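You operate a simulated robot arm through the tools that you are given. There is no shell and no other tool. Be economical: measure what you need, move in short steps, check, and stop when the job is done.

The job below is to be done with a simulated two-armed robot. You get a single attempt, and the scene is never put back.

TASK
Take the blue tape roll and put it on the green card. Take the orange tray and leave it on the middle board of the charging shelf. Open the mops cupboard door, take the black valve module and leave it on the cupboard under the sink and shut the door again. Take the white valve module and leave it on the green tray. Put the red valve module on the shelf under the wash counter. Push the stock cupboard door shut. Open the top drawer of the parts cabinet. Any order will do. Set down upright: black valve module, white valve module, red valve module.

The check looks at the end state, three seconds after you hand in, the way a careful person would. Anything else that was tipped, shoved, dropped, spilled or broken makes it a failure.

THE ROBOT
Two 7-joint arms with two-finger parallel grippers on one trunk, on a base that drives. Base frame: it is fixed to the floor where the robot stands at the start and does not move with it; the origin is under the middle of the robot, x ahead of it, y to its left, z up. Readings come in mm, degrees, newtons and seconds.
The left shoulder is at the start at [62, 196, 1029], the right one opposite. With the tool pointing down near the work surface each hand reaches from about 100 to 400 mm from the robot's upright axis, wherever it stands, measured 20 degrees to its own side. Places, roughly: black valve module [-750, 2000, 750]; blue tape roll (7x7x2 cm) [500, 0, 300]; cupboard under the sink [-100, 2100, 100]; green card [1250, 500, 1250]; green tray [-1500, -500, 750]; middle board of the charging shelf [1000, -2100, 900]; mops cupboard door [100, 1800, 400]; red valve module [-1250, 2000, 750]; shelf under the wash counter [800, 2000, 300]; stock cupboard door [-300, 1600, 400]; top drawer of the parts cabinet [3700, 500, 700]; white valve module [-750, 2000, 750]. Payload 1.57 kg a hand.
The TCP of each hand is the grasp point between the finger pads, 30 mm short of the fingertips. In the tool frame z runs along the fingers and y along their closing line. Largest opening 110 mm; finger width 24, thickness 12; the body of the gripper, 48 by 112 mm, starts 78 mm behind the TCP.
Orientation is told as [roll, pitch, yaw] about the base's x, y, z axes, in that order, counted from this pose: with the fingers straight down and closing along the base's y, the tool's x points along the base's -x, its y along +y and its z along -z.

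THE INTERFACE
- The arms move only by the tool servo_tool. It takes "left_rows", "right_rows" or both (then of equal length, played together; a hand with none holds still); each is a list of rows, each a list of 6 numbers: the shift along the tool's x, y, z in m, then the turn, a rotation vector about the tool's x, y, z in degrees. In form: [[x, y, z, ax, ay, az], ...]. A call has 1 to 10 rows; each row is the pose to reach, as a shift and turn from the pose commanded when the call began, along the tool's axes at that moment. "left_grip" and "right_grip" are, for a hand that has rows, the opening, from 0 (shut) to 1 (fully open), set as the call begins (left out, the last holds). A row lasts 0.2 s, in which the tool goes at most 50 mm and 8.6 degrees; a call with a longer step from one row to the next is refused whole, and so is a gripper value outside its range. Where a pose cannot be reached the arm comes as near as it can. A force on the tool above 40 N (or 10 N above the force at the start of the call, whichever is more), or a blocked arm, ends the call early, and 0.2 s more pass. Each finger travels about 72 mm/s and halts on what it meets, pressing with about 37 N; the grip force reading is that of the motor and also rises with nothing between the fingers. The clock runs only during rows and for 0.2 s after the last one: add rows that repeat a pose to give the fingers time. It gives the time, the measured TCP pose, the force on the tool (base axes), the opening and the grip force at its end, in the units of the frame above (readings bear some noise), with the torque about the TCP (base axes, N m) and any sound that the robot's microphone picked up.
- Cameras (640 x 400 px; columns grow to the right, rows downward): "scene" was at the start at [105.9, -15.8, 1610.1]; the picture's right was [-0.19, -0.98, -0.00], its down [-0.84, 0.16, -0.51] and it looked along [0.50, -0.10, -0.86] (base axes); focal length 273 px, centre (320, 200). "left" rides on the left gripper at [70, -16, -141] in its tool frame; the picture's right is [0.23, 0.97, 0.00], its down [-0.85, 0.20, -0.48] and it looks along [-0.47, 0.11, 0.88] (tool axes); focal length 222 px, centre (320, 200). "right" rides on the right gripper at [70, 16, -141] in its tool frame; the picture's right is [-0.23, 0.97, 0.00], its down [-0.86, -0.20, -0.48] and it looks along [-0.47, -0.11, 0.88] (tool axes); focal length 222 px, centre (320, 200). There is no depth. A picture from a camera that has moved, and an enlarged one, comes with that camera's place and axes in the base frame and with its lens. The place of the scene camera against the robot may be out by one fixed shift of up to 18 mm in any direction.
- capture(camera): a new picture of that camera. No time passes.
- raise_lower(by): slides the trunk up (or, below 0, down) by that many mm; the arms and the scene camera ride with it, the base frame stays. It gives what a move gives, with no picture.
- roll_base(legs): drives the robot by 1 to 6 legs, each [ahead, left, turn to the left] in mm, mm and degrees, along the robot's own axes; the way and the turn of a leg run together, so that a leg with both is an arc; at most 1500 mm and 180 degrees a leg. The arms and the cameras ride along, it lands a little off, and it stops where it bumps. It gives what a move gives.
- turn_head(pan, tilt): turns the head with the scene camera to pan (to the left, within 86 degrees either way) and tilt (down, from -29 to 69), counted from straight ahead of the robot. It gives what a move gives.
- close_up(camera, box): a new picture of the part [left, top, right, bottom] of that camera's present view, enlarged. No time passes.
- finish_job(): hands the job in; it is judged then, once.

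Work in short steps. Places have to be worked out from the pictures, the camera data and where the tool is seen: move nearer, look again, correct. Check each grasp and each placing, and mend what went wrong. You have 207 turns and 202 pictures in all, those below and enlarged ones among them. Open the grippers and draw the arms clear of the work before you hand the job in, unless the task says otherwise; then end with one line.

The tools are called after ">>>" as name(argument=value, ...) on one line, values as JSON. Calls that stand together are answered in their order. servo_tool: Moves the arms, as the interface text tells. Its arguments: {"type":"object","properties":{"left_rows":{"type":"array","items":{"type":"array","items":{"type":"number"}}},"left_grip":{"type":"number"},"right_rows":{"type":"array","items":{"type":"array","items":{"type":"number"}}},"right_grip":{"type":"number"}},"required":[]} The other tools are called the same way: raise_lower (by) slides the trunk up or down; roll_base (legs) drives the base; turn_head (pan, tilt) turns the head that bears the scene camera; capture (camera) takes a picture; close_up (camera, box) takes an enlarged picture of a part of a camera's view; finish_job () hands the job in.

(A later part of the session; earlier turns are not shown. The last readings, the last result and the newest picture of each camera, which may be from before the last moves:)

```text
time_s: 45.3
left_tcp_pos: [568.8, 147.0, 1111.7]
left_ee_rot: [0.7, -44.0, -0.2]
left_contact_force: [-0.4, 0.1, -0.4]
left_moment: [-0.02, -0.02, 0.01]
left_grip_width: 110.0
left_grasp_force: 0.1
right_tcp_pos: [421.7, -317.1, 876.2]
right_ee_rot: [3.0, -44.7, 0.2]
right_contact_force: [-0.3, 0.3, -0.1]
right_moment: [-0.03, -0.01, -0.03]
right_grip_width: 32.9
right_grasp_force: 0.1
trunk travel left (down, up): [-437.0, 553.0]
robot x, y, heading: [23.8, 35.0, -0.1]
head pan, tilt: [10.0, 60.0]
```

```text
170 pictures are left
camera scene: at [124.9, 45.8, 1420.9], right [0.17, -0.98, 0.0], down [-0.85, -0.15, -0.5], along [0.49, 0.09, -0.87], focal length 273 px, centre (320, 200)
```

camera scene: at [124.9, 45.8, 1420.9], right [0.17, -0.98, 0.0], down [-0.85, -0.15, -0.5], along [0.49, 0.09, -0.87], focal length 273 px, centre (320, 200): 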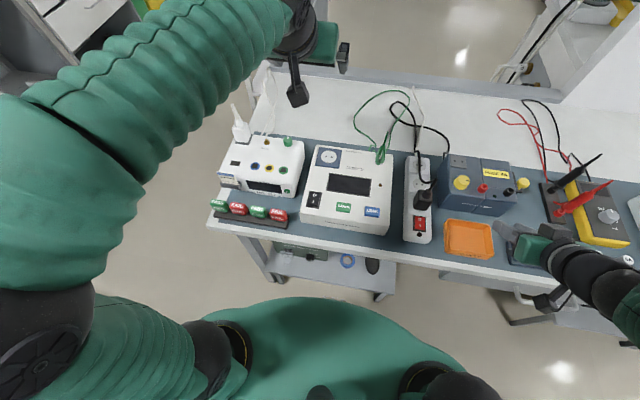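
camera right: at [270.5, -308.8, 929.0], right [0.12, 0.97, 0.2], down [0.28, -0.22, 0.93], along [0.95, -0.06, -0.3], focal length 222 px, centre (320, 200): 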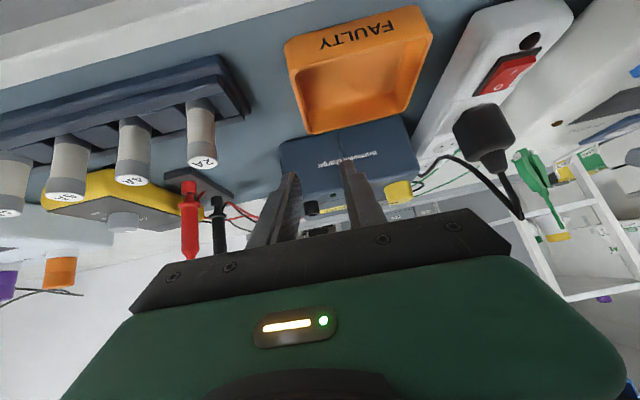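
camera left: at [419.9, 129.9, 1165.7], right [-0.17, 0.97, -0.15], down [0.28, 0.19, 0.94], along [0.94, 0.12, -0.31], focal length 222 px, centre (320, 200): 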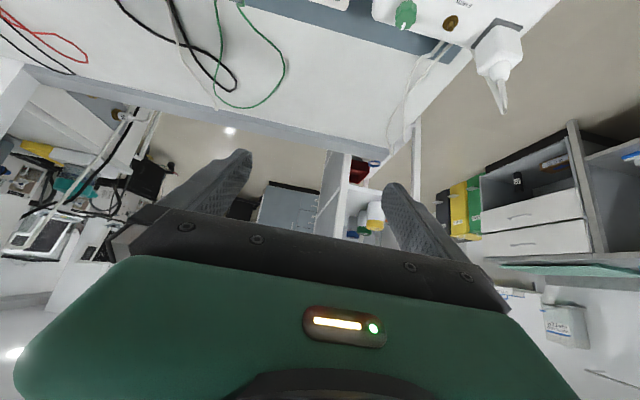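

The testers appear unmoved relative to each other. Now I lower the trunk another 40 mm with the left hand safely high.

>>> raise_lower(by=-40)

>>> turn_head(pan=-15, tilt=55)

>>> capture(camera="right")

>>> close_up(camera="scene", box=[280, 130, 480, 255])

```text
time_s: 46.2
left_tcp_pos: [570.2, 146.1, 1071.7]
left_ee_rot: [0.8, -44.0, -0.1]
left_contact_force: [0.2, 0.6, 0.1]
left_moment: [-0.03, -0.04, -0.04]
left_grip_width: 109.9
left_grasp_force: 0.0
right_tcp_pos: [422.4, -316.6, 836.3]
right_ee_rot: [2.9, -44.7, 0.2]
right_contact_force: [0.0, -0.6, -0.3]
right_moment: [0.0, 0.0, 0.01]
right_grip_width: 33.1
right_grasp_force: 0.2
trunk travel left (down, up): [-397.0, 593.0]
robot x, y, heading: [22.9, 40.0, -0.1]
head pan, tilt: [10.0, 60.0]
```

```text
time_s: 47.0
left_tcp_pos: [570.1, 146.4, 1072.4]
left_ee_rot: [0.8, -44.0, -0.1]
left_contact_force: [-0.2, 0.5, 0.5]
left_moment: [0.01, 0.01, 0.0]
left_grip_width: 109.9
left_grasp_force: 0.0
right_tcp_pos: [421.7, -316.3, 836.5]
right_ee_rot: [3.0, -44.7, 0.2]
right_contact_force: [-0.6, -1.0, 0.7]
right_moment: [0.01, -0.03, -0.01]
right_grip_width: 33.0
right_grasp_force: 0.0
trunk travel left (down, up): [-397.0, 593.0]
robot x, y, heading: [23.3, 36.0, 0.3]
head pan, tilt: [-15.0, 55.0]
```

```text
169 pictures are left
camera right: at [272.2, -307.9, 889.5], right [0.12, 0.97, 0.2], down [0.28, -0.22, 0.93], along [0.95, -0.06, -0.3], focal length 222 px, centre (320, 200)
```

right: 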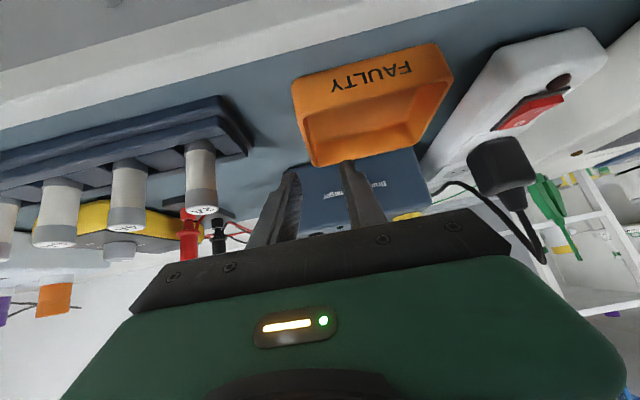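

```text
3.20 times, centred on (380, 192) of scene
camera zoom: at [128.9, 15.6, 1386.9], right [-0.26, -0.97, 0.0], down [-0.79, 0.21, -0.57], along [0.55, -0.15, -0.82], focal length 873 px, centre (128, 224)
```

zoom: 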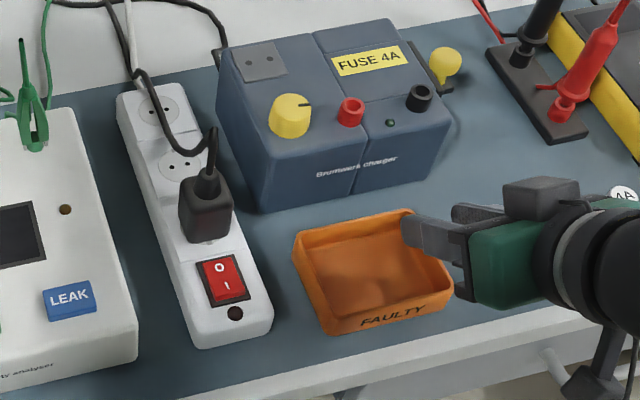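

The wall lies between the two fingertips. I shift back 15 mm for clearance to the far wall and lower 25 mm.

>>> servo_tool(right_rows=[[0.0106, 0, -0.0106, 0, 0, 0], [0.0106, 0, -0.0106, 0, 0, 0]])

>>> raise_lower(by=-25)

>>> capture(camera="right")

>>> close_up(camera="scene", box=[300, 130, 440, 220])

```text
time_s: 47.6
left_tcp_pos: [569.5, 147.6, 1072.4]
left_ee_rot: [0.6, -43.9, -0.1]
left_contact_force: [0.0, 0.4, 0.7]
left_moment: [-0.01, 0.02, 0.01]
left_grip_width: 110.0
left_grasp_force: 0.0
right_tcp_pos: [405.4, -317.1, 836.9]
right_ee_rot: [3.0, -44.6, 0.1]
right_contact_force: [-0.3, 0.8, 0.2]
right_moment: [-0.05, 0.01, -0.02]
right_grip_width: 33.0
right_grasp_force: 0.0
trunk travel left (down, up): [-397.0, 593.0]
robot x, y, heading: [19.0, 37.5, -0.0]
head pan, tilt: [-15.0, 55.0]
```

```text
time_s: 48.4
left_tcp_pos: [569.9, 147.7, 1047.4]
left_ee_rot: [0.7, -44.1, -0.1]
left_contact_force: [0.0, -0.4, 0.4]
left_moment: [0.01, 0.01, 0.01]
left_grip_width: 109.9
left_grasp_force: 0.1
right_tcp_pos: [406.0, -316.0, 811.7]
right_ee_rot: [3.1, -44.6, 0.1]
right_contact_force: [-0.5, -0.8, -0.7]
right_moment: [0.01, -0.06, 0.0]
right_grip_width: 33.0
right_grasp_force: 0.2
trunk travel left (down, up): [-372.0, 618.0]
robot x, y, heading: [20.6, 34.7, 0.1]
head pan, tilt: [-15.0, 55.0]
```

```text
167 pictures are left
camera right: at [256.7, -308.1, 864.7], right [0.12, 0.97, 0.2], down [0.28, -0.22, 0.93], along [0.95, -0.06, -0.3], focal length 222 px, centre (320, 200)
```

right: 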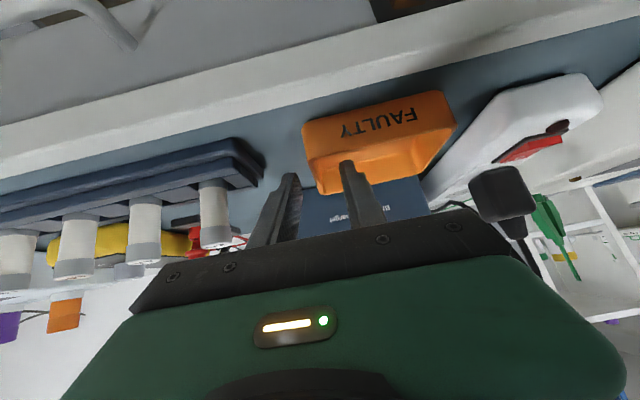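

```text
4.44 times, centred on (370, 175) of scene
camera zoom: at [128.5, 15.6, 1361.9], right [-0.26, -0.97, 0.0], down [-0.79, 0.21, -0.57], along [0.55, -0.15, -0.82], focal length 1212 px, centre (98, 311)
```

zoom: 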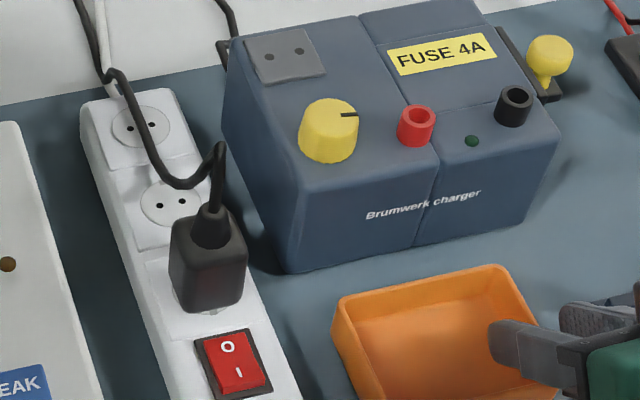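

The wall is between the fingers and nothing touches. Lower 14 mm more and check.

>>> raise_lower(by=-14)

>>> capture(camera="right")

>>> close_up(camera="scene", box=[340, 150, 480, 240])

```text
time_s: 49.0
left_tcp_pos: [570.3, 146.9, 1032.8]
left_ee_rot: [0.8, -44.0, -0.1]
left_contact_force: [0.2, 0.1, 0.2]
left_moment: [0.0, 0.0, 0.01]
left_grip_width: 110.0
left_grasp_force: 0.1
right_tcp_pos: [406.1, -317.1, 798.4]
right_ee_rot: [3.0, -44.6, 0.2]
right_contact_force: [-0.2, 0.5, -0.3]
right_moment: [-0.01, -0.01, -0.02]
right_grip_width: 33.0
right_grasp_force: 0.1
trunk travel left (down, up): [-358.0, 632.0]
robot x, y, heading: [22.5, 39.0, 0.1]
head pan, tilt: [-15.0, 55.0]
```

```text
165 pictures are left
camera right: at [256.8, -308.0, 850.6], right [0.12, 0.97, 0.2], down [0.28, -0.22, 0.93], along [0.95, -0.06, -0.3], focal length 222 px, centre (320, 200)
```

right: 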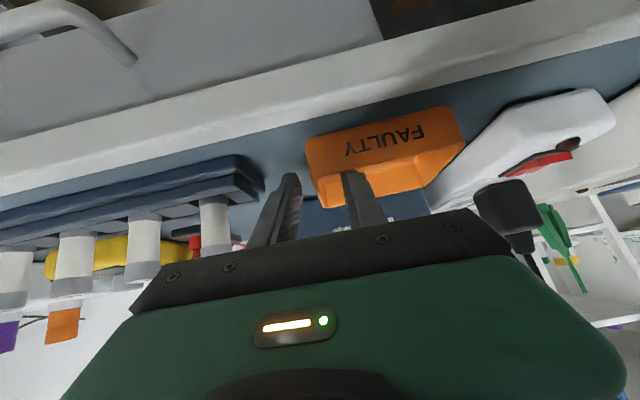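

```text
4.44 times, centred on (410, 195) of scene
camera zoom: at [128.6, 15.6, 1347.9], right [-0.26, -0.97, 0.0], down [-0.79, 0.21, -0.57], along [0.55, -0.15, -0.82], focal length 1212 px, centre (-80, 222)
```

zoom: 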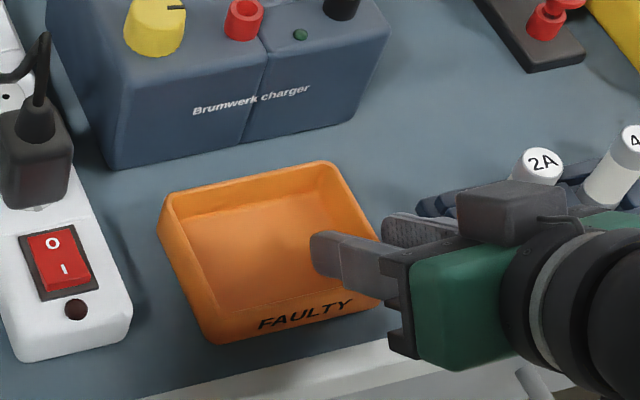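

Finger is clearly over the inside of the tray. Lower 8 mm, then 6 mm more.

>>> raise_lower(by=-8)

>>> raise_lower(by=-6)

>>> capture(camera="right")

>>> close_up(camera="scene", box=[340, 150, 480, 240])

```text
time_s: 49.5
left_tcp_pos: [568.5, 150.5, 1026.8]
left_ee_rot: [0.3, -44.1, 0.0]
left_contact_force: [0.1, 0.1, 0.1]
left_moment: [-0.02, -0.02, -0.03]
left_grip_width: 110.1
left_grasp_force: 0.0
right_tcp_pos: [406.1, -315.6, 794.4]
right_ee_rot: [2.7, -45.2, 0.3]
right_contact_force: [6.1, -3.4, 38.7]
right_moment: [0.81, 0.55, -0.07]
right_grip_width: 30.6
right_grasp_force: 0.1
trunk travel left (down, up): [-350.0, 640.0]
robot x, y, heading: [24.0, 36.6, 0.0]
head pan, tilt: [-15.0, 55.0]
```

```text
time_s: 49.9
left_tcp_pos: [567.5, 148.3, 1025.0]
left_ee_rot: [0.6, -44.2, 0.0]
left_contact_force: [-0.2, -0.3, -0.7]
left_moment: [0.0, -0.01, 0.02]
left_grip_width: 110.1
left_grasp_force: 0.0
right_tcp_pos: [408.6, -318.3, 794.3]
right_ee_rot: [2.9, -45.6, 0.0]
right_contact_force: [-5.1, 0.7, 20.6]
right_moment: [0.48, 0.33, 0.1]
right_grip_width: 34.7
right_grasp_force: 0.8
trunk travel left (down, up): [-349.0, 641.0]
robot x, y, heading: [20.5, 35.5, 0.2]
head pan, tilt: [-15.0, 55.0]
stopped: the force on the tool passed its limit at 55 N (the readings are from after the stop); the commanded pose is now the measured one
```

```text
163 pictures are left
camera right: at [256.9, -308.3, 845.6], right [0.12, 0.97, 0.2], down [0.27, -0.22, 0.94], along [0.96, -0.06, -0.29], focal length 222 px, centre (320, 200)
```

right: 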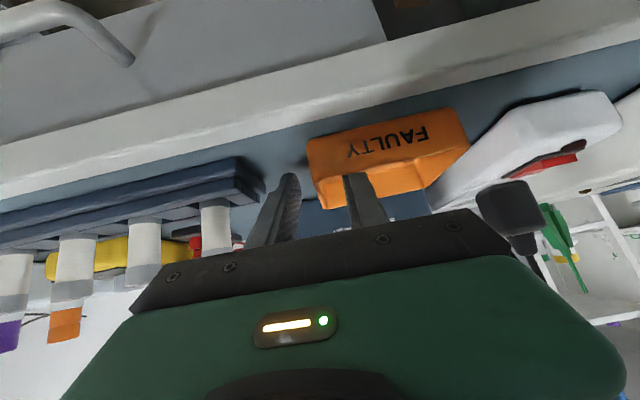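

```text
4.44 times, centred on (410, 195) of scene
camera zoom: at [125.5, 17.6, 1339.2], right [-0.26, -0.97, 0.0], down [-0.79, 0.21, -0.57], along [0.56, -0.15, -0.82], focal length 1212 px, centre (-80, 222)
```

zoom: 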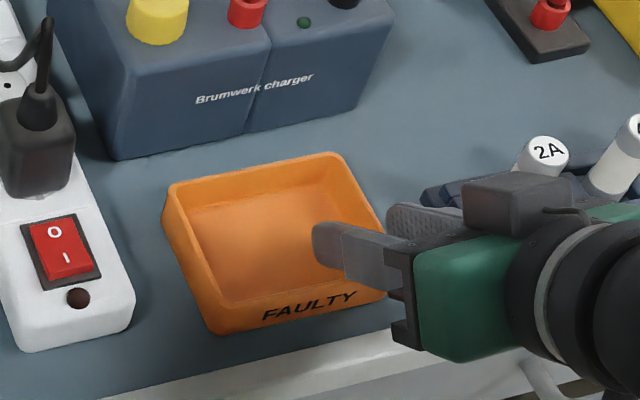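

The fingertips bottomed at TCP z=794 (bench ≈763). I ease up 3 mm and close on the wall.

>>> servo_tool(right_rows=[[-0.002, 0, -0.002, 0, 0, 0], [-0.002, 0, -0.002, 0, 0, 0], [-0.002, 0, -0.002, 0, 0, 0], [-0.002, 0, -0.002, 0, 0, 0], [-0.002, 0, -0.002, 0, 0, 0]], right_grip=0)

>>> servo_tool(right_rows=[[-0.01, 0, -0.01, 0, 0, 0], [-0.03, 0, -0.03, 0, 0, 0], [-0.06, 0, -0.06, 0, 0, 0], [-0.06, 0, -0.06, 0, 0, 0]])

>>> capture(camera="right")

>>> close_up(camera="scene", box=[300, 110, 480, 225])

```text
time_s: 51.1
left_tcp_pos: [570.3, 147.6, 1024.0]
left_ee_rot: [0.6, -44.0, -0.1]
left_contact_force: [0.2, 0.4, -1.1]
left_moment: [-0.01, 0.0, -0.02]
left_grip_width: 109.8
left_grasp_force: 0.0
right_tcp_pos: [407.2, -317.6, 793.4]
right_ee_rot: [3.0, -45.1, 0.1]
right_contact_force: [0.7, -0.2, 0.0]
right_moment: [-0.07, 0.13, -0.02]
right_grip_width: 3.7
right_grasp_force: 24.5
trunk travel left (down, up): [-349.0, 641.0]
robot x, y, heading: [20.7, 35.4, -0.2]
head pan, tilt: [-15.0, 55.0]
```

```text
time_s: 52.1
left_tcp_pos: [570.2, 147.6, 1024.2]
left_ee_rot: [0.5, -43.9, -0.1]
left_contact_force: [0.0, 0.1, -0.1]
left_moment: [-0.02, 0.01, -0.01]
left_grip_width: 110.1
left_grasp_force: 0.1
right_tcp_pos: [418.8, -300.4, 877.9]
right_ee_rot: [3.5, -44.6, 3.5]
right_contact_force: [1.3, -0.3, -2.0]
right_moment: [-0.15, 0.03, -0.01]
right_grip_width: 3.9
right_grasp_force: 24.8
trunk travel left (down, up): [-349.0, 641.0]
robot x, y, heading: [20.4, 35.9, 0.0]
head pan, tilt: [-15.0, 55.0]
```

```text
161 pictures are left
camera right: at [269.4, -301.4, 929.9], right [0.06, 0.98, 0.2], down [0.29, -0.21, 0.93], along [0.95, 0.0, -0.3], focal length 222 px, centre (320, 200)
```

right: 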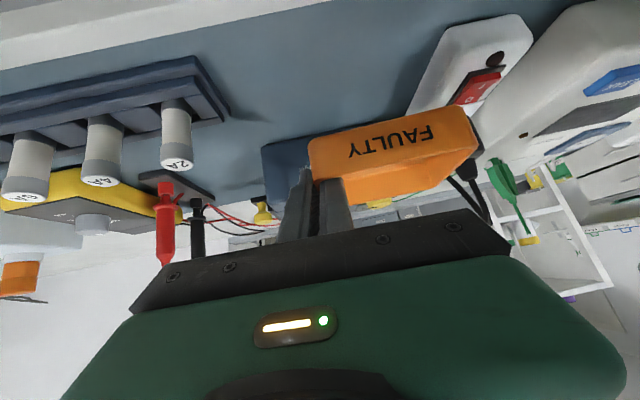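

```text
3.48 times, centred on (390, 168) of scene
camera zoom: at [129.0, 16.0, 1339.1], right [-0.26, -0.97, 0.0], down [-0.79, 0.21, -0.57], along [0.55, -0.15, -0.82], focal length 948 px, centre (76, 313)
```

zoom: 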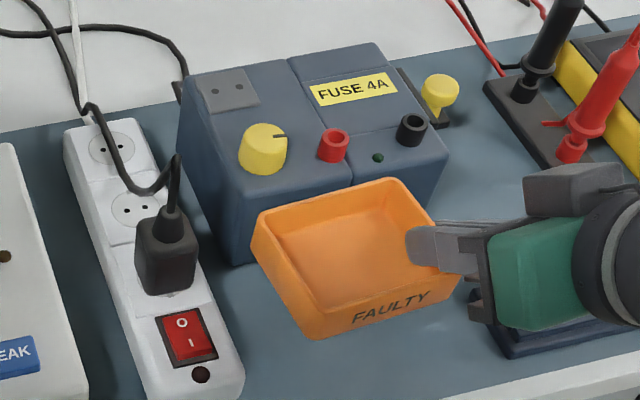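

Tray is held level. I raise the trunk and back away from the bench, then look toward the charging shelf.

>>> raise_lower(by=120)

>>> roll_base(legs=[[-500, 0, 0]])

>>> servo_tool(left_rows=[[0.03, 0.03, -0.03, 0, 0, 0], [0.06, 0.06, -0.06, 0, 0, 0], [0.09, 0.09, -0.09, 0, 0, 0], [0.12, 0.12, -0.12, 0, 0, 0], [0.14, 0.16, -0.14, 0, 0, 0], [0.14, 0.2, -0.14, 0, 0, 0]])

>>> turn_head(pan=-60, tilt=20)

>>> capture(camera="scene")

```text
time_s: 53.6
left_tcp_pos: [571.4, 148.2, 1153.5]
left_ee_rot: [0.7, -44.0, -0.1]
left_contact_force: [-0.4, 0.1, 0.0]
left_moment: [0.0, -0.01, 0.03]
left_grip_width: 110.1
left_grasp_force: 0.0
right_tcp_pos: [404.6, -317.4, 1001.4]
right_ee_rot: [4.1, -44.3, -0.9]
right_contact_force: [-0.8, -1.0, -1.9]
right_moment: [-0.1, 0.0, 0.01]
right_grip_width: 3.7
right_grasp_force: 24.3
trunk travel left (down, up): [-469.0, 521.0]
robot x, y, heading: [24.3, 38.8, -0.2]
head pan, tilt: [-15.0, 55.0]
```

```text
time_s: 56.5
left_tcp_pos: [68.8, 144.5, 1151.1]
left_ee_rot: [0.7, -44.0, -0.4]
left_contact_force: [0.6, 0.0, -0.3]
left_moment: [0.01, -0.01, 0.02]
left_grip_width: 109.9
left_grasp_force: 0.1
right_tcp_pos: [-95.9, -320.2, 998.0]
right_ee_rot: [4.4, -44.1, -1.2]
right_contact_force: [-0.5, 0.0, -3.0]
right_moment: [-0.1, 0.02, 0.0]
right_grip_width: 4.0
right_grasp_force: 24.6
trunk travel left (down, up): [-469.0, 521.0]
robot x, y, heading: [-480.0, 40.1, -0.4]
head pan, tilt: [-15.0, 55.0]
```

```text
refused: row 1 steps farther than a row can; nothing moved
```

```text
time_s: 57.6
left_tcp_pos: [68.7, 145.6, 1145.6]
left_ee_rot: [0.7, -44.1, -0.5]
left_contact_force: [0.5, 0.0, 0.0]
left_moment: [-0.02, -0.01, -0.01]
left_grip_width: 110.4
left_grasp_force: 0.0
right_tcp_pos: [-97.9, -318.3, 988.7]
right_ee_rot: [5.2, -43.6, -1.7]
right_contact_force: [-0.3, -0.5, -1.9]
right_moment: [-0.14, 0.07, 0.01]
right_grip_width: 3.7
right_grasp_force: 24.9
trunk travel left (down, up): [-469.0, 521.0]
robot x, y, heading: [-477.6, 33.1, -0.1]
head pan, tilt: [-60.0, 20.0]
```

```text
159 pictures are left
camera scene: at [-395.3, -46.3, 1514.5], right [-0.87, -0.5, 0.0], down [-0.17, 0.3, -0.94], along [0.47, -0.81, -0.34], focal length 273 px, centre (320, 200)
```

scene: 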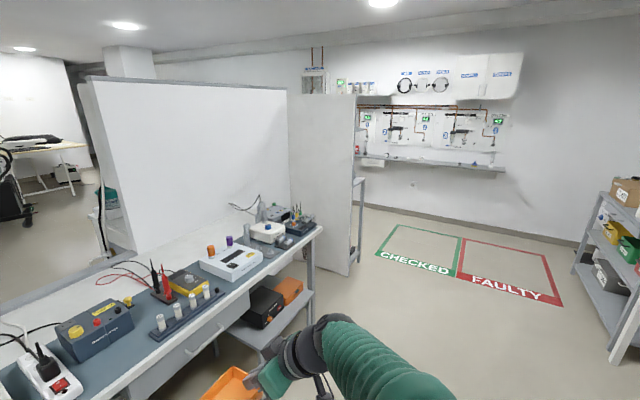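

The charging shelf is behind the grey panel (panel about y=-2040, x 520–1060), open to the far side. I tuck the left hand back and drive round, then look.

>>> servo_tool(left_rows=[[0.025, 0.025, -0.025, 0, 0, 0], [0.05, 0.05, -0.05, 0, 0, 0], [0.075, 0.075, -0.075, 0, 0, 0], [0.1, 0.1, -0.1, 0, 0, 0], [0.12, 0.13, -0.12, 0, 0, 0], [0.12, 0.16, -0.12, 0, 0, 0]])

>>> roll_base(legs=[[0, -1500, 0], [0, -1450, 0], [0, 0, 60]])

>>> turn_head(pan=0, tilt=25)

>>> capture(camera="scene")

```text
time_s: 59.0
left_tcp_pos: [-0.2, 215.7, 1129.9]
left_ee_rot: [0.6, -44.0, -0.4]
left_contact_force: [0.6, 0.9, 0.9]
left_moment: [0.0, 0.0, 0.0]
left_grip_width: 109.9
left_grasp_force: 0.0
left hand out of reach, approached as far as the arm can: row 3, 4, 5, 6
right_tcp_pos: [-99.4, -318.6, 987.1]
right_ee_rot: [5.2, -43.5, -1.8]
right_contact_force: [-0.6, 0.8, -1.4]
right_moment: [-0.08, 0.05, 0.01]
right_grip_width: 3.7
right_grasp_force: 24.5
trunk travel left (down, up): [-469.0, 521.0]
robot x, y, heading: [-479.6, 39.7, -0.2]
head pan, tilt: [-60.0, 20.0]
```

```text
time_s: 75.7
left_tcp_pos: [-360.0, -2358.7, 1128.1]
left_ee_rot: [0.7, -43.9, 60.3]
left_contact_force: [-0.1, 0.0, 0.2]
left_moment: [-0.03, 0.01, -0.03]
left_grip_width: 110.2
left_grasp_force: 0.0
right_tcp_pos: [56.9, -2704.3, 986.3]
right_ee_rot: [5.2, -43.4, 59.0]
right_contact_force: [0.4, -0.4, -2.7]
right_moment: [-0.11, -0.07, 0.0]
right_grip_width: 3.5
right_grasp_force: 24.6
trunk travel left (down, up): [-469.0, 521.0]
robot x, y, heading: [-439.5, -2859.2, 60.5]
head pan, tilt: [-60.0, 20.0]
```

```text
time_s: 77.0
left_tcp_pos: [-361.2, -2358.3, 1126.8]
left_ee_rot: [0.6, -43.9, 60.4]
left_contact_force: [0.0, -0.3, -0.2]
left_moment: [0.04, 0.04, -0.02]
left_grip_width: 110.0
left_grasp_force: 0.1
right_tcp_pos: [56.0, -2704.9, 982.1]
right_ee_rot: [5.6, -43.1, 58.6]
right_contact_force: [0.1, 0.2, -1.1]
right_moment: [-0.08, -0.06, 0.02]
right_grip_width: 3.8
right_grasp_force: 24.6
trunk travel left (down, up): [-469.0, 521.0]
robot x, y, heading: [-439.1, -2859.7, 60.7]
head pan, tilt: [0.0, 25.0]
```

```text
158 pictures are left
camera scene: at [-371.9, -2757.8, 1503.4], right [0.87, -0.49, 0.0], down [-0.21, -0.37, -0.91], along [0.45, 0.79, -0.42], focal length 273 px, centre (320, 200)
```

scene: 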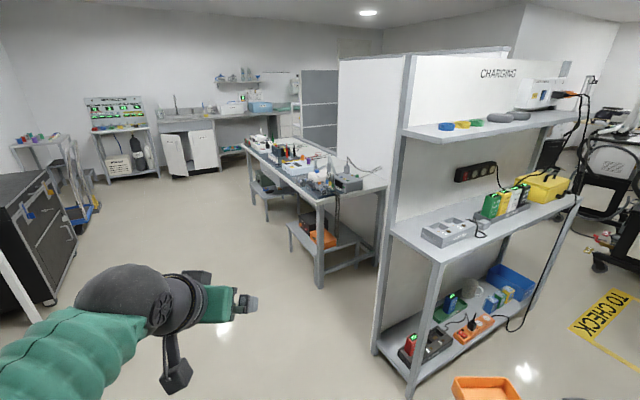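

The shelf opens toward −y with its middle board at z≈900 and some stock on it. I move in front of it and look from straight on.

>>> roll_base(legs=[[0, 0, 29.4], [-150, 0, 0], [0, -1150, 0]])

>>> turn_head(pan=0, tilt=35)

>>> capture(camera="scene")

```text
time_s: 85.2
left_tcp_pos: [513.4, -2523.7, 1126.3]
left_ee_rot: [0.5, -44.0, 91.3]
left_contact_force: [0.3, 1.0, -0.7]
left_moment: [0.0, -0.04, -0.04]
left_grip_width: 110.1
left_grasp_force: 0.2
right_tcp_pos: [1048.4, -2607.4, 983.1]
right_ee_rot: [5.4, -43.1, 89.8]
right_contact_force: [-0.5, 0.5, -2.0]
right_moment: [-0.06, -0.09, 0.03]
right_grip_width: 4.0
right_grasp_force: 24.6
trunk travel left (down, up): [-469.0, 521.0]
robot x, y, heading: [704.7, -2996.5, 91.3]
head pan, tilt: [0.0, 25.0]
```

```text
time_s: 86.0
left_tcp_pos: [514.4, -2522.8, 1126.9]
left_ee_rot: [0.6, -44.0, 91.3]
left_contact_force: [1.0, 0.6, 0.2]
left_moment: [-0.01, -0.01, -0.01]
left_grip_width: 110.3
left_grasp_force: 0.0
right_tcp_pos: [1048.4, -2607.3, 980.6]
right_ee_rot: [5.8, -43.0, 89.5]
right_contact_force: [-1.5, -0.2, -3.8]
right_moment: [0.05, -0.15, -0.01]
right_grip_width: 3.6
right_grasp_force: 24.3
trunk travel left (down, up): [-469.0, 521.0]
robot x, y, heading: [705.0, -2995.4, 91.6]
head pan, tilt: [0.0, 35.0]
```

```text
157 pictures are left
camera scene: at [708.9, -2880.1, 1487.5], right [1.0, 0.02, 0.0], down [0.01, -0.57, -0.82], along [-0.02, 0.82, -0.57], focal length 273 px, centre (320, 200)
```

scene: 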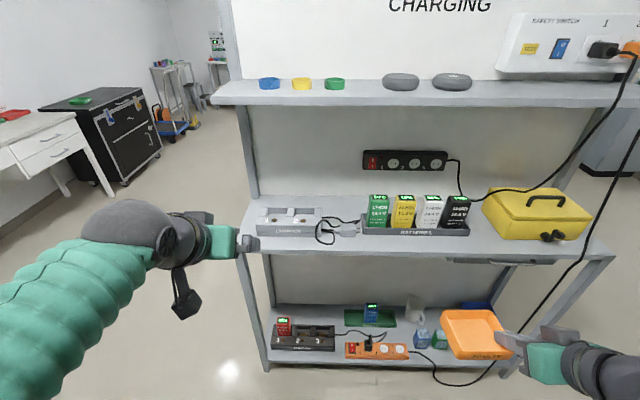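

The middle board carries a grey device, a battery charger and a yellow box. I zoom in to find a free patch.

>>> close_up(camera="scene", box=[230, 170, 390, 270])

>>> close_up(camera="scene", box=[440, 165, 620, 278])

```text
4.00 times, centred on (310, 220) of scene
camera zoom: at [708.9, -2880.1, 1487.5], right [1.0, 0.02, 0.0], down [0.01, -0.57, -0.82], along [-0.02, 0.82, -0.57], focal length 1091 px, centre (360, 120)
```

zoom: 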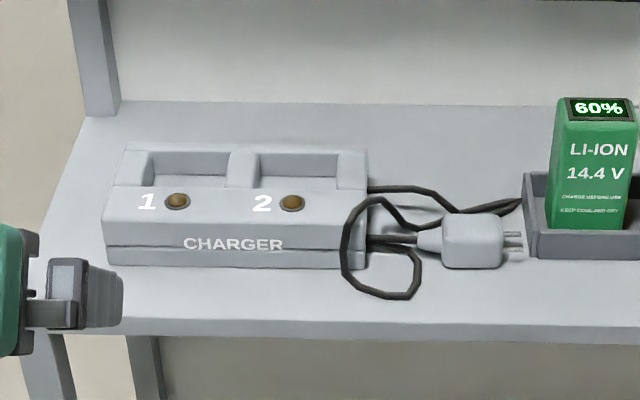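

```text
3.54 times, centred on (530, 222) of scene
camera zoom: at [708.9, -2880.1, 1487.5], right [1.0, 0.02, 0.0], down [0.01, -0.57, -0.82], along [-0.02, 0.82, -0.57], focal length 965 px, centre (-423, 124)
```

zoom: 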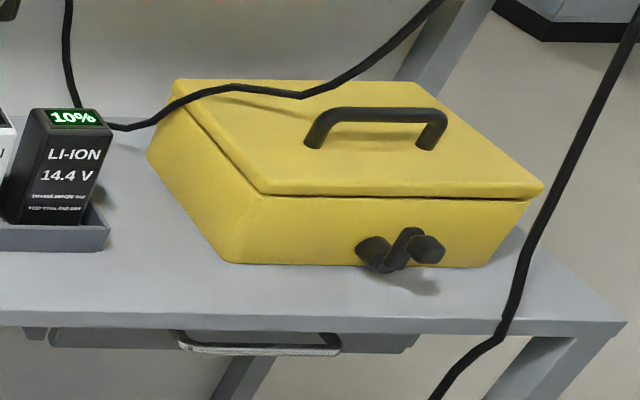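

Behind the grey charger there's a free area ~360 × 140 mm (y −2140…−2002). I shift left so the right hand lines up at x≈685, straighten heading, and raise a little.

>>> raise_lower(by=50)

>>> roll_base(legs=[[0, 365, -1.6]])

>>> servo_tool(right_rows=[[-0.02, 0, 0.02, 0, 0, 0], [-0.04, 0, 0.04, 0, 0, 0], [-0.06, 0, 0.06, 0, 0, 0], [-0.08, 0, 0.08, 0, 0, 0], [-0.1, 0, 0.1, 0, 0, 0], [-0.11, 0, 0.11, 0, 0, 0]])

>>> capture(camera="scene")

```text
time_s: 86.9
left_tcp_pos: [515.1, -2522.9, 1177.1]
left_ee_rot: [0.6, -44.0, 91.1]
left_contact_force: [-0.1, 1.0, -0.3]
left_moment: [-0.02, -0.01, -0.01]
left_grip_width: 110.1
left_grasp_force: 0.1
right_tcp_pos: [1050.8, -2607.5, 1032.0]
right_ee_rot: [5.6, -43.1, 89.6]
right_contact_force: [-0.2, 0.3, -2.3]
right_moment: [-0.04, -0.09, 0.02]
right_grip_width: 3.8
right_grasp_force: 24.5
trunk travel left (down, up): [-519.0, 471.0]
robot x, y, heading: [705.9, -2997.2, 91.4]
head pan, tilt: [0.0, 35.0]
```

```text
time_s: 89.2
left_tcp_pos: [166.6, -2519.8, 1177.8]
left_ee_rot: [0.8, -44.0, 89.2]
left_contact_force: [0.6, 0.1, 0.8]
left_moment: [0.02, 0.03, 0.02]
left_grip_width: 109.9
left_grasp_force: 0.1
right_tcp_pos: [696.9, -2622.5, 1030.3]
right_ee_rot: [5.8, -43.2, 87.6]
right_contact_force: [0.2, 0.7, -3.2]
right_moment: [-0.05, -0.08, 0.0]
right_grip_width: 3.6
right_grasp_force: 24.4
trunk travel left (down, up): [-519.0, 471.0]
robot x, y, heading: [336.8, -3001.9, 89.3]
head pan, tilt: [0.0, 35.0]
```

```text
time_s: 90.6
left_tcp_pos: [162.0, -2519.3, 1177.2]
left_ee_rot: [0.7, -44.1, 89.3]
left_contact_force: [0.5, -0.2, 0.3]
left_moment: [0.0, -0.03, 0.0]
left_grip_width: 110.0
left_grasp_force: 0.1
right_tcp_pos: [689.3, -2466.1, 1026.4]
right_ee_rot: [5.6, -43.1, 87.8]
right_contact_force: [-0.4, -0.1, -2.2]
right_moment: [-0.03, -0.11, -0.03]
right_grip_width: 3.8
right_grasp_force: 24.8
trunk travel left (down, up): [-519.0, 471.0]
robot x, y, heading: [337.5, -3000.3, 89.5]
head pan, tilt: [0.0, 35.0]
```

```text
154 pictures are left
camera scene: at [345.5, -2881.2, 1537.2], right [1.0, -0.01, 0.0], down [-0.01, -0.58, -0.82], along [0.01, 0.82, -0.58], focal length 273 px, centre (320, 200)
```

scene: 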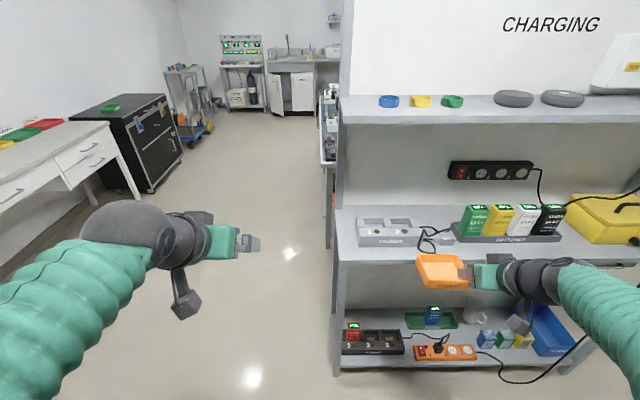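

Hand is well aligned with the open gap. I restore the grasp-time tilt, extend 50 mm more, then drive in 340 mm with the tray above the charger.

>>> servo_tool(right_rows=[[-0.018, 0, 0.018, 1.3, -1, 0], [-0.036, 0, 0.036, 2.6, -2, 0], [-0.036, 0, 0.036, 2.6, -2, 0]])

>>> roll_base(legs=[[250, 0, 0.5]])

>>> capture(camera="scene")

>>> capture(camera="right")

```text
time_s: 91.4
left_tcp_pos: [162.7, -2521.4, 1177.4]
left_ee_rot: [0.7, -43.9, 89.4]
left_contact_force: [-0.8, -0.5, -0.1]
left_moment: [0.0, -0.01, 0.0]
left_grip_width: 110.2
left_grasp_force: 0.0
right_tcp_pos: [690.0, -2414.9, 1026.2]
right_ee_rot: [3.0, -45.1, 87.5]
right_contact_force: [-0.3, -0.3, -3.4]
right_moment: [-0.05, -0.14, -0.05]
right_grip_width: 3.9
right_grasp_force: 24.8
trunk travel left (down, up): [-519.0, 471.0]
robot x, y, heading: [335.9, -3002.0, 89.4]
head pan, tilt: [0.0, 35.0]
```

```text
time_s: 93.3
left_tcp_pos: [159.2, -2265.5, 1176.8]
left_ee_rot: [0.6, -44.0, 89.9]
left_contact_force: [-0.6, 0.0, 0.2]
left_moment: [0.01, 0.0, -0.01]
left_grip_width: 110.0
left_grasp_force: 0.2
right_tcp_pos: [684.3, -2155.1, 1024.8]
right_ee_rot: [3.1, -45.0, 88.1]
right_contact_force: [0.2, 0.4, -2.6]
right_moment: [-0.06, -0.13, 0.01]
right_grip_width: 3.9
right_grasp_force: 24.3
trunk travel left (down, up): [-519.0, 471.0]
robot x, y, heading: [337.0, -2743.5, 90.0]
head pan, tilt: [0.0, 35.0]
```

```text
153 pictures are left
camera scene: at [345.1, -2626.1, 1537.3], right [1.0, 0.0, 0.0], down [0.0, -0.57, -0.82], along [0.0, 0.82, -0.57], focal length 273 px, centre (320, 200)
```

scene: 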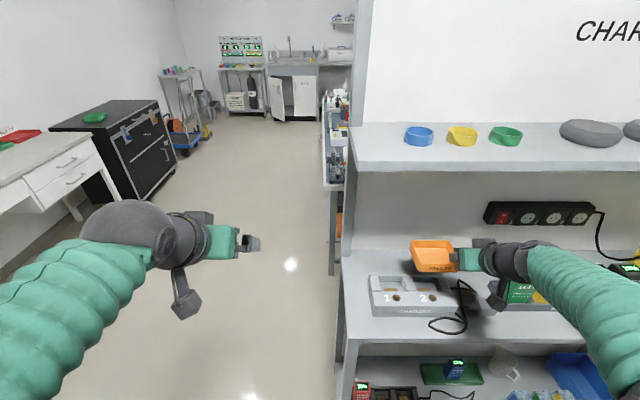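

```text
152 pictures are left
camera right: at [670.6, -2304.7, 1076.1], right [-0.97, 0.16, 0.2], down [0.23, 0.27, 0.94], along [0.09, 0.95, -0.29], focal length 222 px, centre (320, 200)
```

right: 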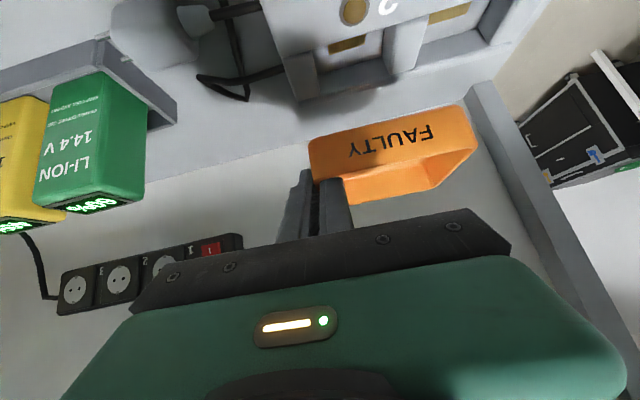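

Tray hovers over the charger. I go 70 mm further in and then lower 60 mm to judge the clearance to the back panel and charger.

>>> roll_base(legs=[[70, 0, 0]])

>>> raise_lower(by=-50)

>>> close_up(camera="scene", box=[340, 200, 540, 325])

>>> capture(camera="right")

```text
time_s: 94.3
left_tcp_pos: [159.5, -2195.3, 1177.6]
left_ee_rot: [0.6, -44.0, 89.9]
left_contact_force: [0.4, -0.7, -0.1]
left_moment: [-0.03, 0.0, 0.01]
left_grip_width: 109.9
left_grasp_force: 0.0
right_tcp_pos: [683.8, -2085.5, 1023.9]
right_ee_rot: [3.1, -45.0, 87.9]
right_contact_force: [-0.5, 0.7, -2.0]
right_moment: [-0.01, -0.11, 0.02]
right_grip_width: 3.7
right_grasp_force: 24.2
trunk travel left (down, up): [-519.0, 471.0]
robot x, y, heading: [336.3, -2672.5, 90.0]
head pan, tilt: [0.0, 35.0]
```

```text
time_s: 95.2
left_tcp_pos: [158.2, -2196.2, 1128.2]
left_ee_rot: [0.7, -44.0, 89.8]
left_contact_force: [0.1, 0.5, -0.6]
left_moment: [0.02, -0.01, 0.0]
left_grip_width: 109.7
left_grasp_force: 0.1
right_tcp_pos: [684.6, -2086.6, 975.2]
right_ee_rot: [3.1, -45.1, 88.0]
right_contact_force: [-0.4, -0.4, -2.1]
right_moment: [-0.04, -0.08, 0.0]
right_grip_width: 3.7
right_grasp_force: 24.7
trunk travel left (down, up): [-469.0, 521.0]
robot x, y, heading: [339.1, -2672.7, 89.6]
head pan, tilt: [0.0, 35.0]
```

```text
3.20 times, centred on (440, 262) of scene
camera zoom: at [345.4, -2556.2, 1487.4], right [1.0, 0.0, 0.0], down [0.0, -0.57, -0.82], along [0.0, 0.82, -0.57], focal length 873 px, centre (-64, 0)
```

zoom: 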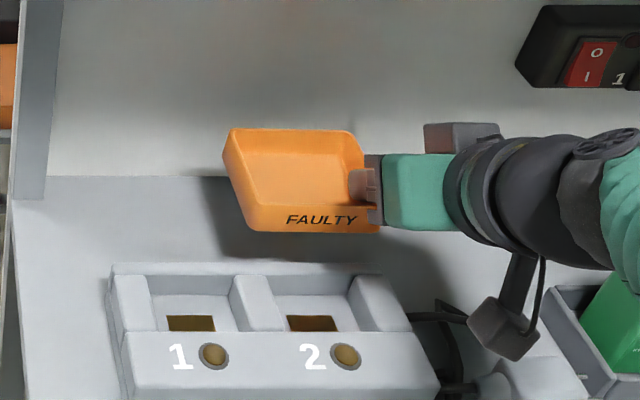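

```text
150 pictures are left
camera right: at [670.8, -2235.3, 1026.4], right [-0.97, 0.16, 0.2], down [0.23, 0.27, 0.94], along [0.09, 0.95, -0.29], focal length 222 px, centre (320, 200)
```

right: 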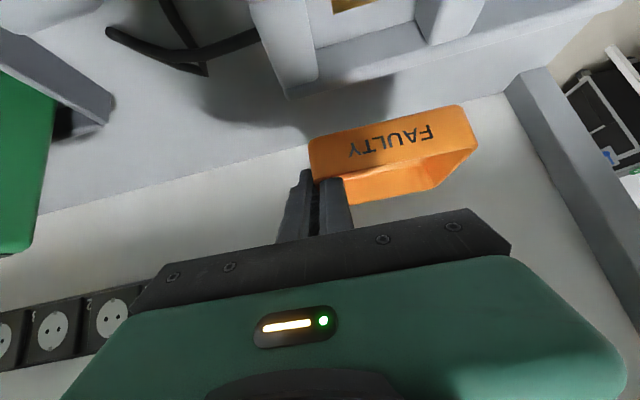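

Combining views: board z≈850, panel y≈−1950, charger back y≈−2090. The tray (≈93 deep) fits; I go 45 mm further and lower.

>>> roll_base(legs=[[45, 0, 0]])

>>> raise_lower(by=-60)

>>> close_up(camera="scene", box=[340, 200, 540, 325])

>>> capture(camera="right")

```text
time_s: 96.1
left_tcp_pos: [158.4, -2151.2, 1127.5]
left_ee_rot: [0.6, -43.9, 89.9]
left_contact_force: [-0.7, -0.2, -0.4]
left_moment: [0.02, 0.0, -0.08]
left_grip_width: 110.2
left_grasp_force: 0.0
right_tcp_pos: [684.5, -2040.8, 972.6]
right_ee_rot: [3.0, -44.9, 88.1]
right_contact_force: [0.5, 0.8, -1.9]
right_moment: [-0.07, -0.12, 0.05]
right_grip_width: 3.6
right_grasp_force: 24.9
trunk travel left (down, up): [-469.0, 521.0]
robot x, y, heading: [340.4, -2626.2, 90.1]
head pan, tilt: [0.0, 35.0]
```

```text
time_s: 97.1
left_tcp_pos: [157.3, -2151.2, 1067.0]
left_ee_rot: [0.7, -43.9, 89.9]
left_contact_force: [-0.2, 0.4, -0.3]
left_moment: [0.0, -0.03, 0.03]
left_grip_width: 109.8
left_grasp_force: 0.1
right_tcp_pos: [684.6, -2040.3, 913.7]
right_ee_rot: [3.2, -45.0, 88.1]
right_contact_force: [-0.6, -0.2, -1.8]
right_moment: [-0.02, -0.1, -0.04]
right_grip_width: 3.7
right_grasp_force: 24.8
trunk travel left (down, up): [-409.0, 581.0]
robot x, y, heading: [336.2, -2630.5, 90.0]
head pan, tilt: [0.0, 35.0]
```

```text
3.20 times, centred on (440, 262) of scene
camera zoom: at [345.0, -2511.2, 1427.3], right [1.0, 0.0, 0.0], down [0.0, -0.57, -0.82], along [0.0, 0.82, -0.57], focal length 873 px, centre (-64, 0)
```

zoom: 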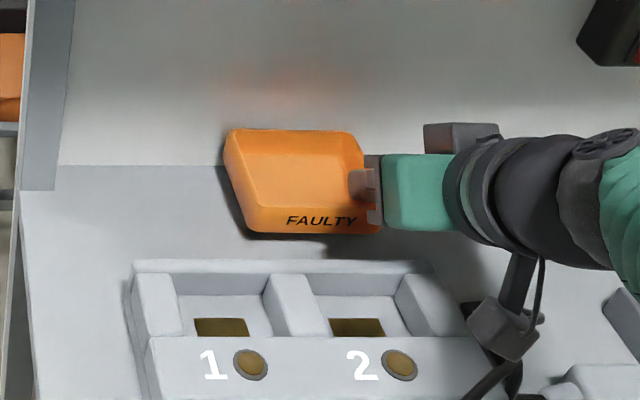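

```text
148 pictures are left
camera right: at [670.3, -2190.1, 965.7], right [-0.97, 0.16, 0.2], down [0.23, 0.27, 0.93], along [0.09, 0.95, -0.29], focal length 222 px, centre (320, 200)
```

right: 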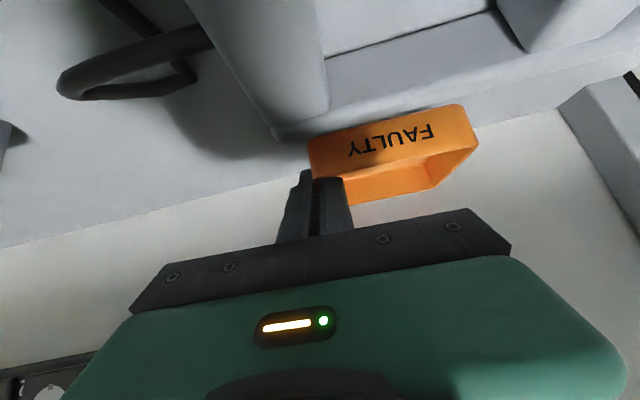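

Good gaps front and back; about 30 mm to go. Lower 24 mm and then in small steps until touch.

>>> raise_lower(by=-24)

>>> raise_lower(by=-5)

>>> close_up(camera="scene", box=[340, 200, 540, 325])

```text
time_s: 97.8
left_tcp_pos: [156.3, -2152.2, 1043.0]
left_ee_rot: [0.6, -44.0, 90.1]
left_contact_force: [0.0, 0.4, -0.7]
left_moment: [0.02, -0.02, 0.03]
left_grip_width: 110.2
left_grasp_force: 0.1
right_tcp_pos: [683.2, -2041.5, 893.8]
right_ee_rot: [2.9, -45.5, 88.1]
right_contact_force: [3.8, 6.9, 20.7]
right_moment: [-0.29, -0.24, 0.06]
right_grip_width: 3.7
right_grasp_force: 25.1
trunk travel left (down, up): [-385.0, 605.0]
robot x, y, heading: [341.7, -2627.2, 90.3]
head pan, tilt: [0.0, 35.0]
```

```text
time_s: 98.3
left_tcp_pos: [155.9, -2152.1, 1039.5]
left_ee_rot: [0.4, -44.1, 90.0]
left_contact_force: [0.1, 0.3, 0.3]
left_moment: [0.0, 0.0, -0.01]
left_grip_width: 109.9
left_grasp_force: 0.0
right_tcp_pos: [684.7, -2039.0, 894.7]
right_ee_rot: [2.6, -46.0, 88.4]
right_contact_force: [-1.0, -3.7, 12.2]
right_moment: [-0.49, -0.08, -0.06]
right_grip_width: 3.9
right_grasp_force: 24.6
trunk travel left (down, up): [-381.0, 609.0]
robot x, y, heading: [338.5, -2629.6, 90.2]
head pan, tilt: [0.0, 35.0]
stopped: the force on the tool passed its limit at 42 N (the readings are from after the stop); the commanded pose is now the measured one
```

```text
3.20 times, centred on (440, 262) of scene
camera zoom: at [342.9, -2513.6, 1399.5], right [1.0, 0.0, 0.0], down [0.0, -0.57, -0.82], along [0.0, 0.82, -0.57], focal length 873 px, centre (-64, 0)
```

zoom: 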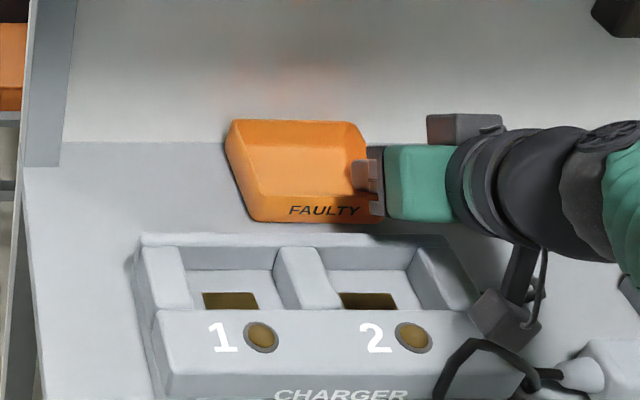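

The tray rests on the board (contact at TCP 894). I open the fingers part-way and lift out.

>>> servo_tool(right_rows=[[0, 0, 0, 0, 0, 0], [0, 0, 0, 0, 0, 0], [0, 0, 0, 0, 0, 0]], right_grip=0.3)

>>> raise_lower(by=110)

>>> capture(camera="scene")

```text
time_s: 99.1
left_tcp_pos: [158.4, -2151.6, 1040.0]
left_ee_rot: [0.6, -44.0, 90.0]
left_contact_force: [-0.9, 0.2, 0.7]
left_moment: [-0.01, -0.02, -0.04]
left_grip_width: 110.1
left_grasp_force: 0.1
right_tcp_pos: [685.6, -2038.7, 894.0]
right_ee_rot: [2.7, -45.9, 88.1]
right_contact_force: [5.8, 4.5, 18.0]
right_moment: [0.19, 0.13, -0.15]
right_grip_width: 28.4
right_grasp_force: 0.1
trunk travel left (down, up): [-381.0, 609.0]
robot x, y, heading: [336.2, -2628.8, 90.4]
head pan, tilt: [0.0, 35.0]
```

```text
time_s: 100.5
left_tcp_pos: [158.3, -2150.8, 1149.2]
left_ee_rot: [0.7, -43.9, 90.0]
left_contact_force: [-0.5, -0.6, 0.4]
left_moment: [-0.01, 0.06, 0.04]
left_grip_width: 109.9
left_grasp_force: 0.1
right_tcp_pos: [684.8, -2037.8, 1000.0]
right_ee_rot: [2.8, -45.8, 88.0]
right_contact_force: [0.0, 1.0, 0.3]
right_moment: [-0.03, 0.01, -0.05]
right_grip_width: 32.9
right_grasp_force: 0.0
trunk travel left (down, up): [-491.0, 499.0]
robot x, y, heading: [337.9, -2625.7, 90.1]
head pan, tilt: [0.0, 35.0]
```

```text
146 pictures are left
camera scene: at [345.0, -2510.6, 1509.4], right [1.0, 0.0, 0.0], down [0.0, -0.57, -0.82], along [0.0, 0.82, -0.57], focal length 273 px, centre (320, 200)
```

scene: 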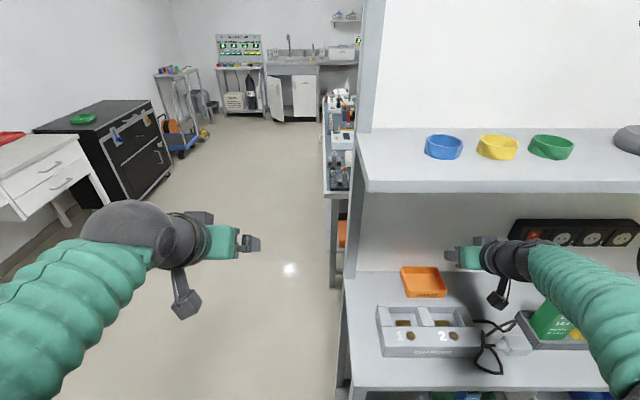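

The orange tray sits flat on the middle board behind the charger. I back out and drive back round toward the bench for the tape roll.

>>> roll_base(legs=[[-400, 0, 0], [0, 830, 0], [1480, 0, 0], [1200, 0, 0], [0, 0, -90]])

>>> servo_tool(right_rows=[[0.03, 0, -0.03, 0, 7.5, 0], [0.06, 0, -0.06, 0, 15, 0], [0.09, 0, -0.09, 0, 22.5, 0], [0.12, 0, -0.12, 0, 30, 0], [0.15, 0, -0.15, 0, 37.5, 0], [0.18, 0, -0.18, 0, 45, 0], [0.21, 0, -0.21, 0, 45, 0], [0.235, 0, -0.235, 0, 45, 0], [0.235, 0, -0.235, 0, 45, 0]])

>>> turn_head(pan=20, tilt=45)

>>> capture(camera="scene")

```text
time_s: 123.4
left_tcp_pos: [47.9, -245.7, 1149.2]
left_ee_rot: [0.5, -43.9, -4.7]
left_contact_force: [-0.1, 0.2, 0.4]
left_moment: [0.01, 0.03, -0.04]
left_grip_width: 109.9
left_grasp_force: 0.1
right_tcp_pos: [117.8, -781.0, 1002.1]
right_ee_rot: [2.8, -45.8, -6.4]
right_contact_force: [-0.4, -0.7, 0.1]
right_moment: [0.02, -0.05, -0.02]
right_grip_width: 32.9
right_grasp_force: 0.1
trunk travel left (down, up): [-491.0, 499.0]
robot x, y, heading: [-443.8, -388.7, -4.4]
head pan, tilt: [0.0, 35.0]
```

```text
time_s: 125.4
left_tcp_pos: [47.9, -246.4, 1148.5]
left_ee_rot: [0.7, -44.0, -4.7]
left_contact_force: [0.8, -0.4, -0.1]
left_moment: [-0.03, 0.02, 0.0]
left_grip_width: 109.9
left_grasp_force: 0.0
right_tcp_pos: [-212.6, -753.8, 997.9]
right_ee_rot: [2.0, -0.6, -4.4]
right_contact_force: [0.0, -0.3, 0.1]
right_moment: [-0.03, 0.06, 0.02]
right_grip_width: 33.2
right_grasp_force: 0.0
trunk travel left (down, up): [-491.0, 499.0]
robot x, y, heading: [-446.5, -386.2, -4.4]
head pan, tilt: [0.0, 35.0]
```

```text
time_s: 126.3
left_tcp_pos: [46.5, -246.2, 1148.7]
left_ee_rot: [0.5, -43.8, -4.6]
left_contact_force: [-0.8, -0.9, -1.2]
left_moment: [0.03, -0.01, 0.01]
left_grip_width: 109.8
left_grasp_force: 0.0
right_tcp_pos: [-211.9, -754.2, 997.9]
right_ee_rot: [1.9, -0.8, -4.4]
right_contact_force: [-0.8, 0.6, -0.7]
right_moment: [0.03, 0.02, -0.01]
right_grip_width: 33.2
right_grasp_force: 0.0
trunk travel left (down, up): [-491.0, 499.0]
robot x, y, heading: [-445.8, -386.9, -4.5]
head pan, tilt: [20.0, 45.0]
```

```text
145 pictures are left
camera scene: at [-329.1, -370.9, 1494.8], right [0.27, -0.96, 0.0], down [-0.68, -0.19, -0.71], along [0.68, 0.19, -0.71], focal length 273 px, centre (320, 200)
```

scene: 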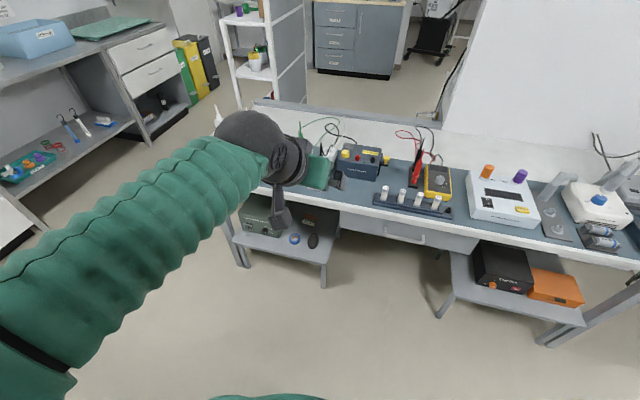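

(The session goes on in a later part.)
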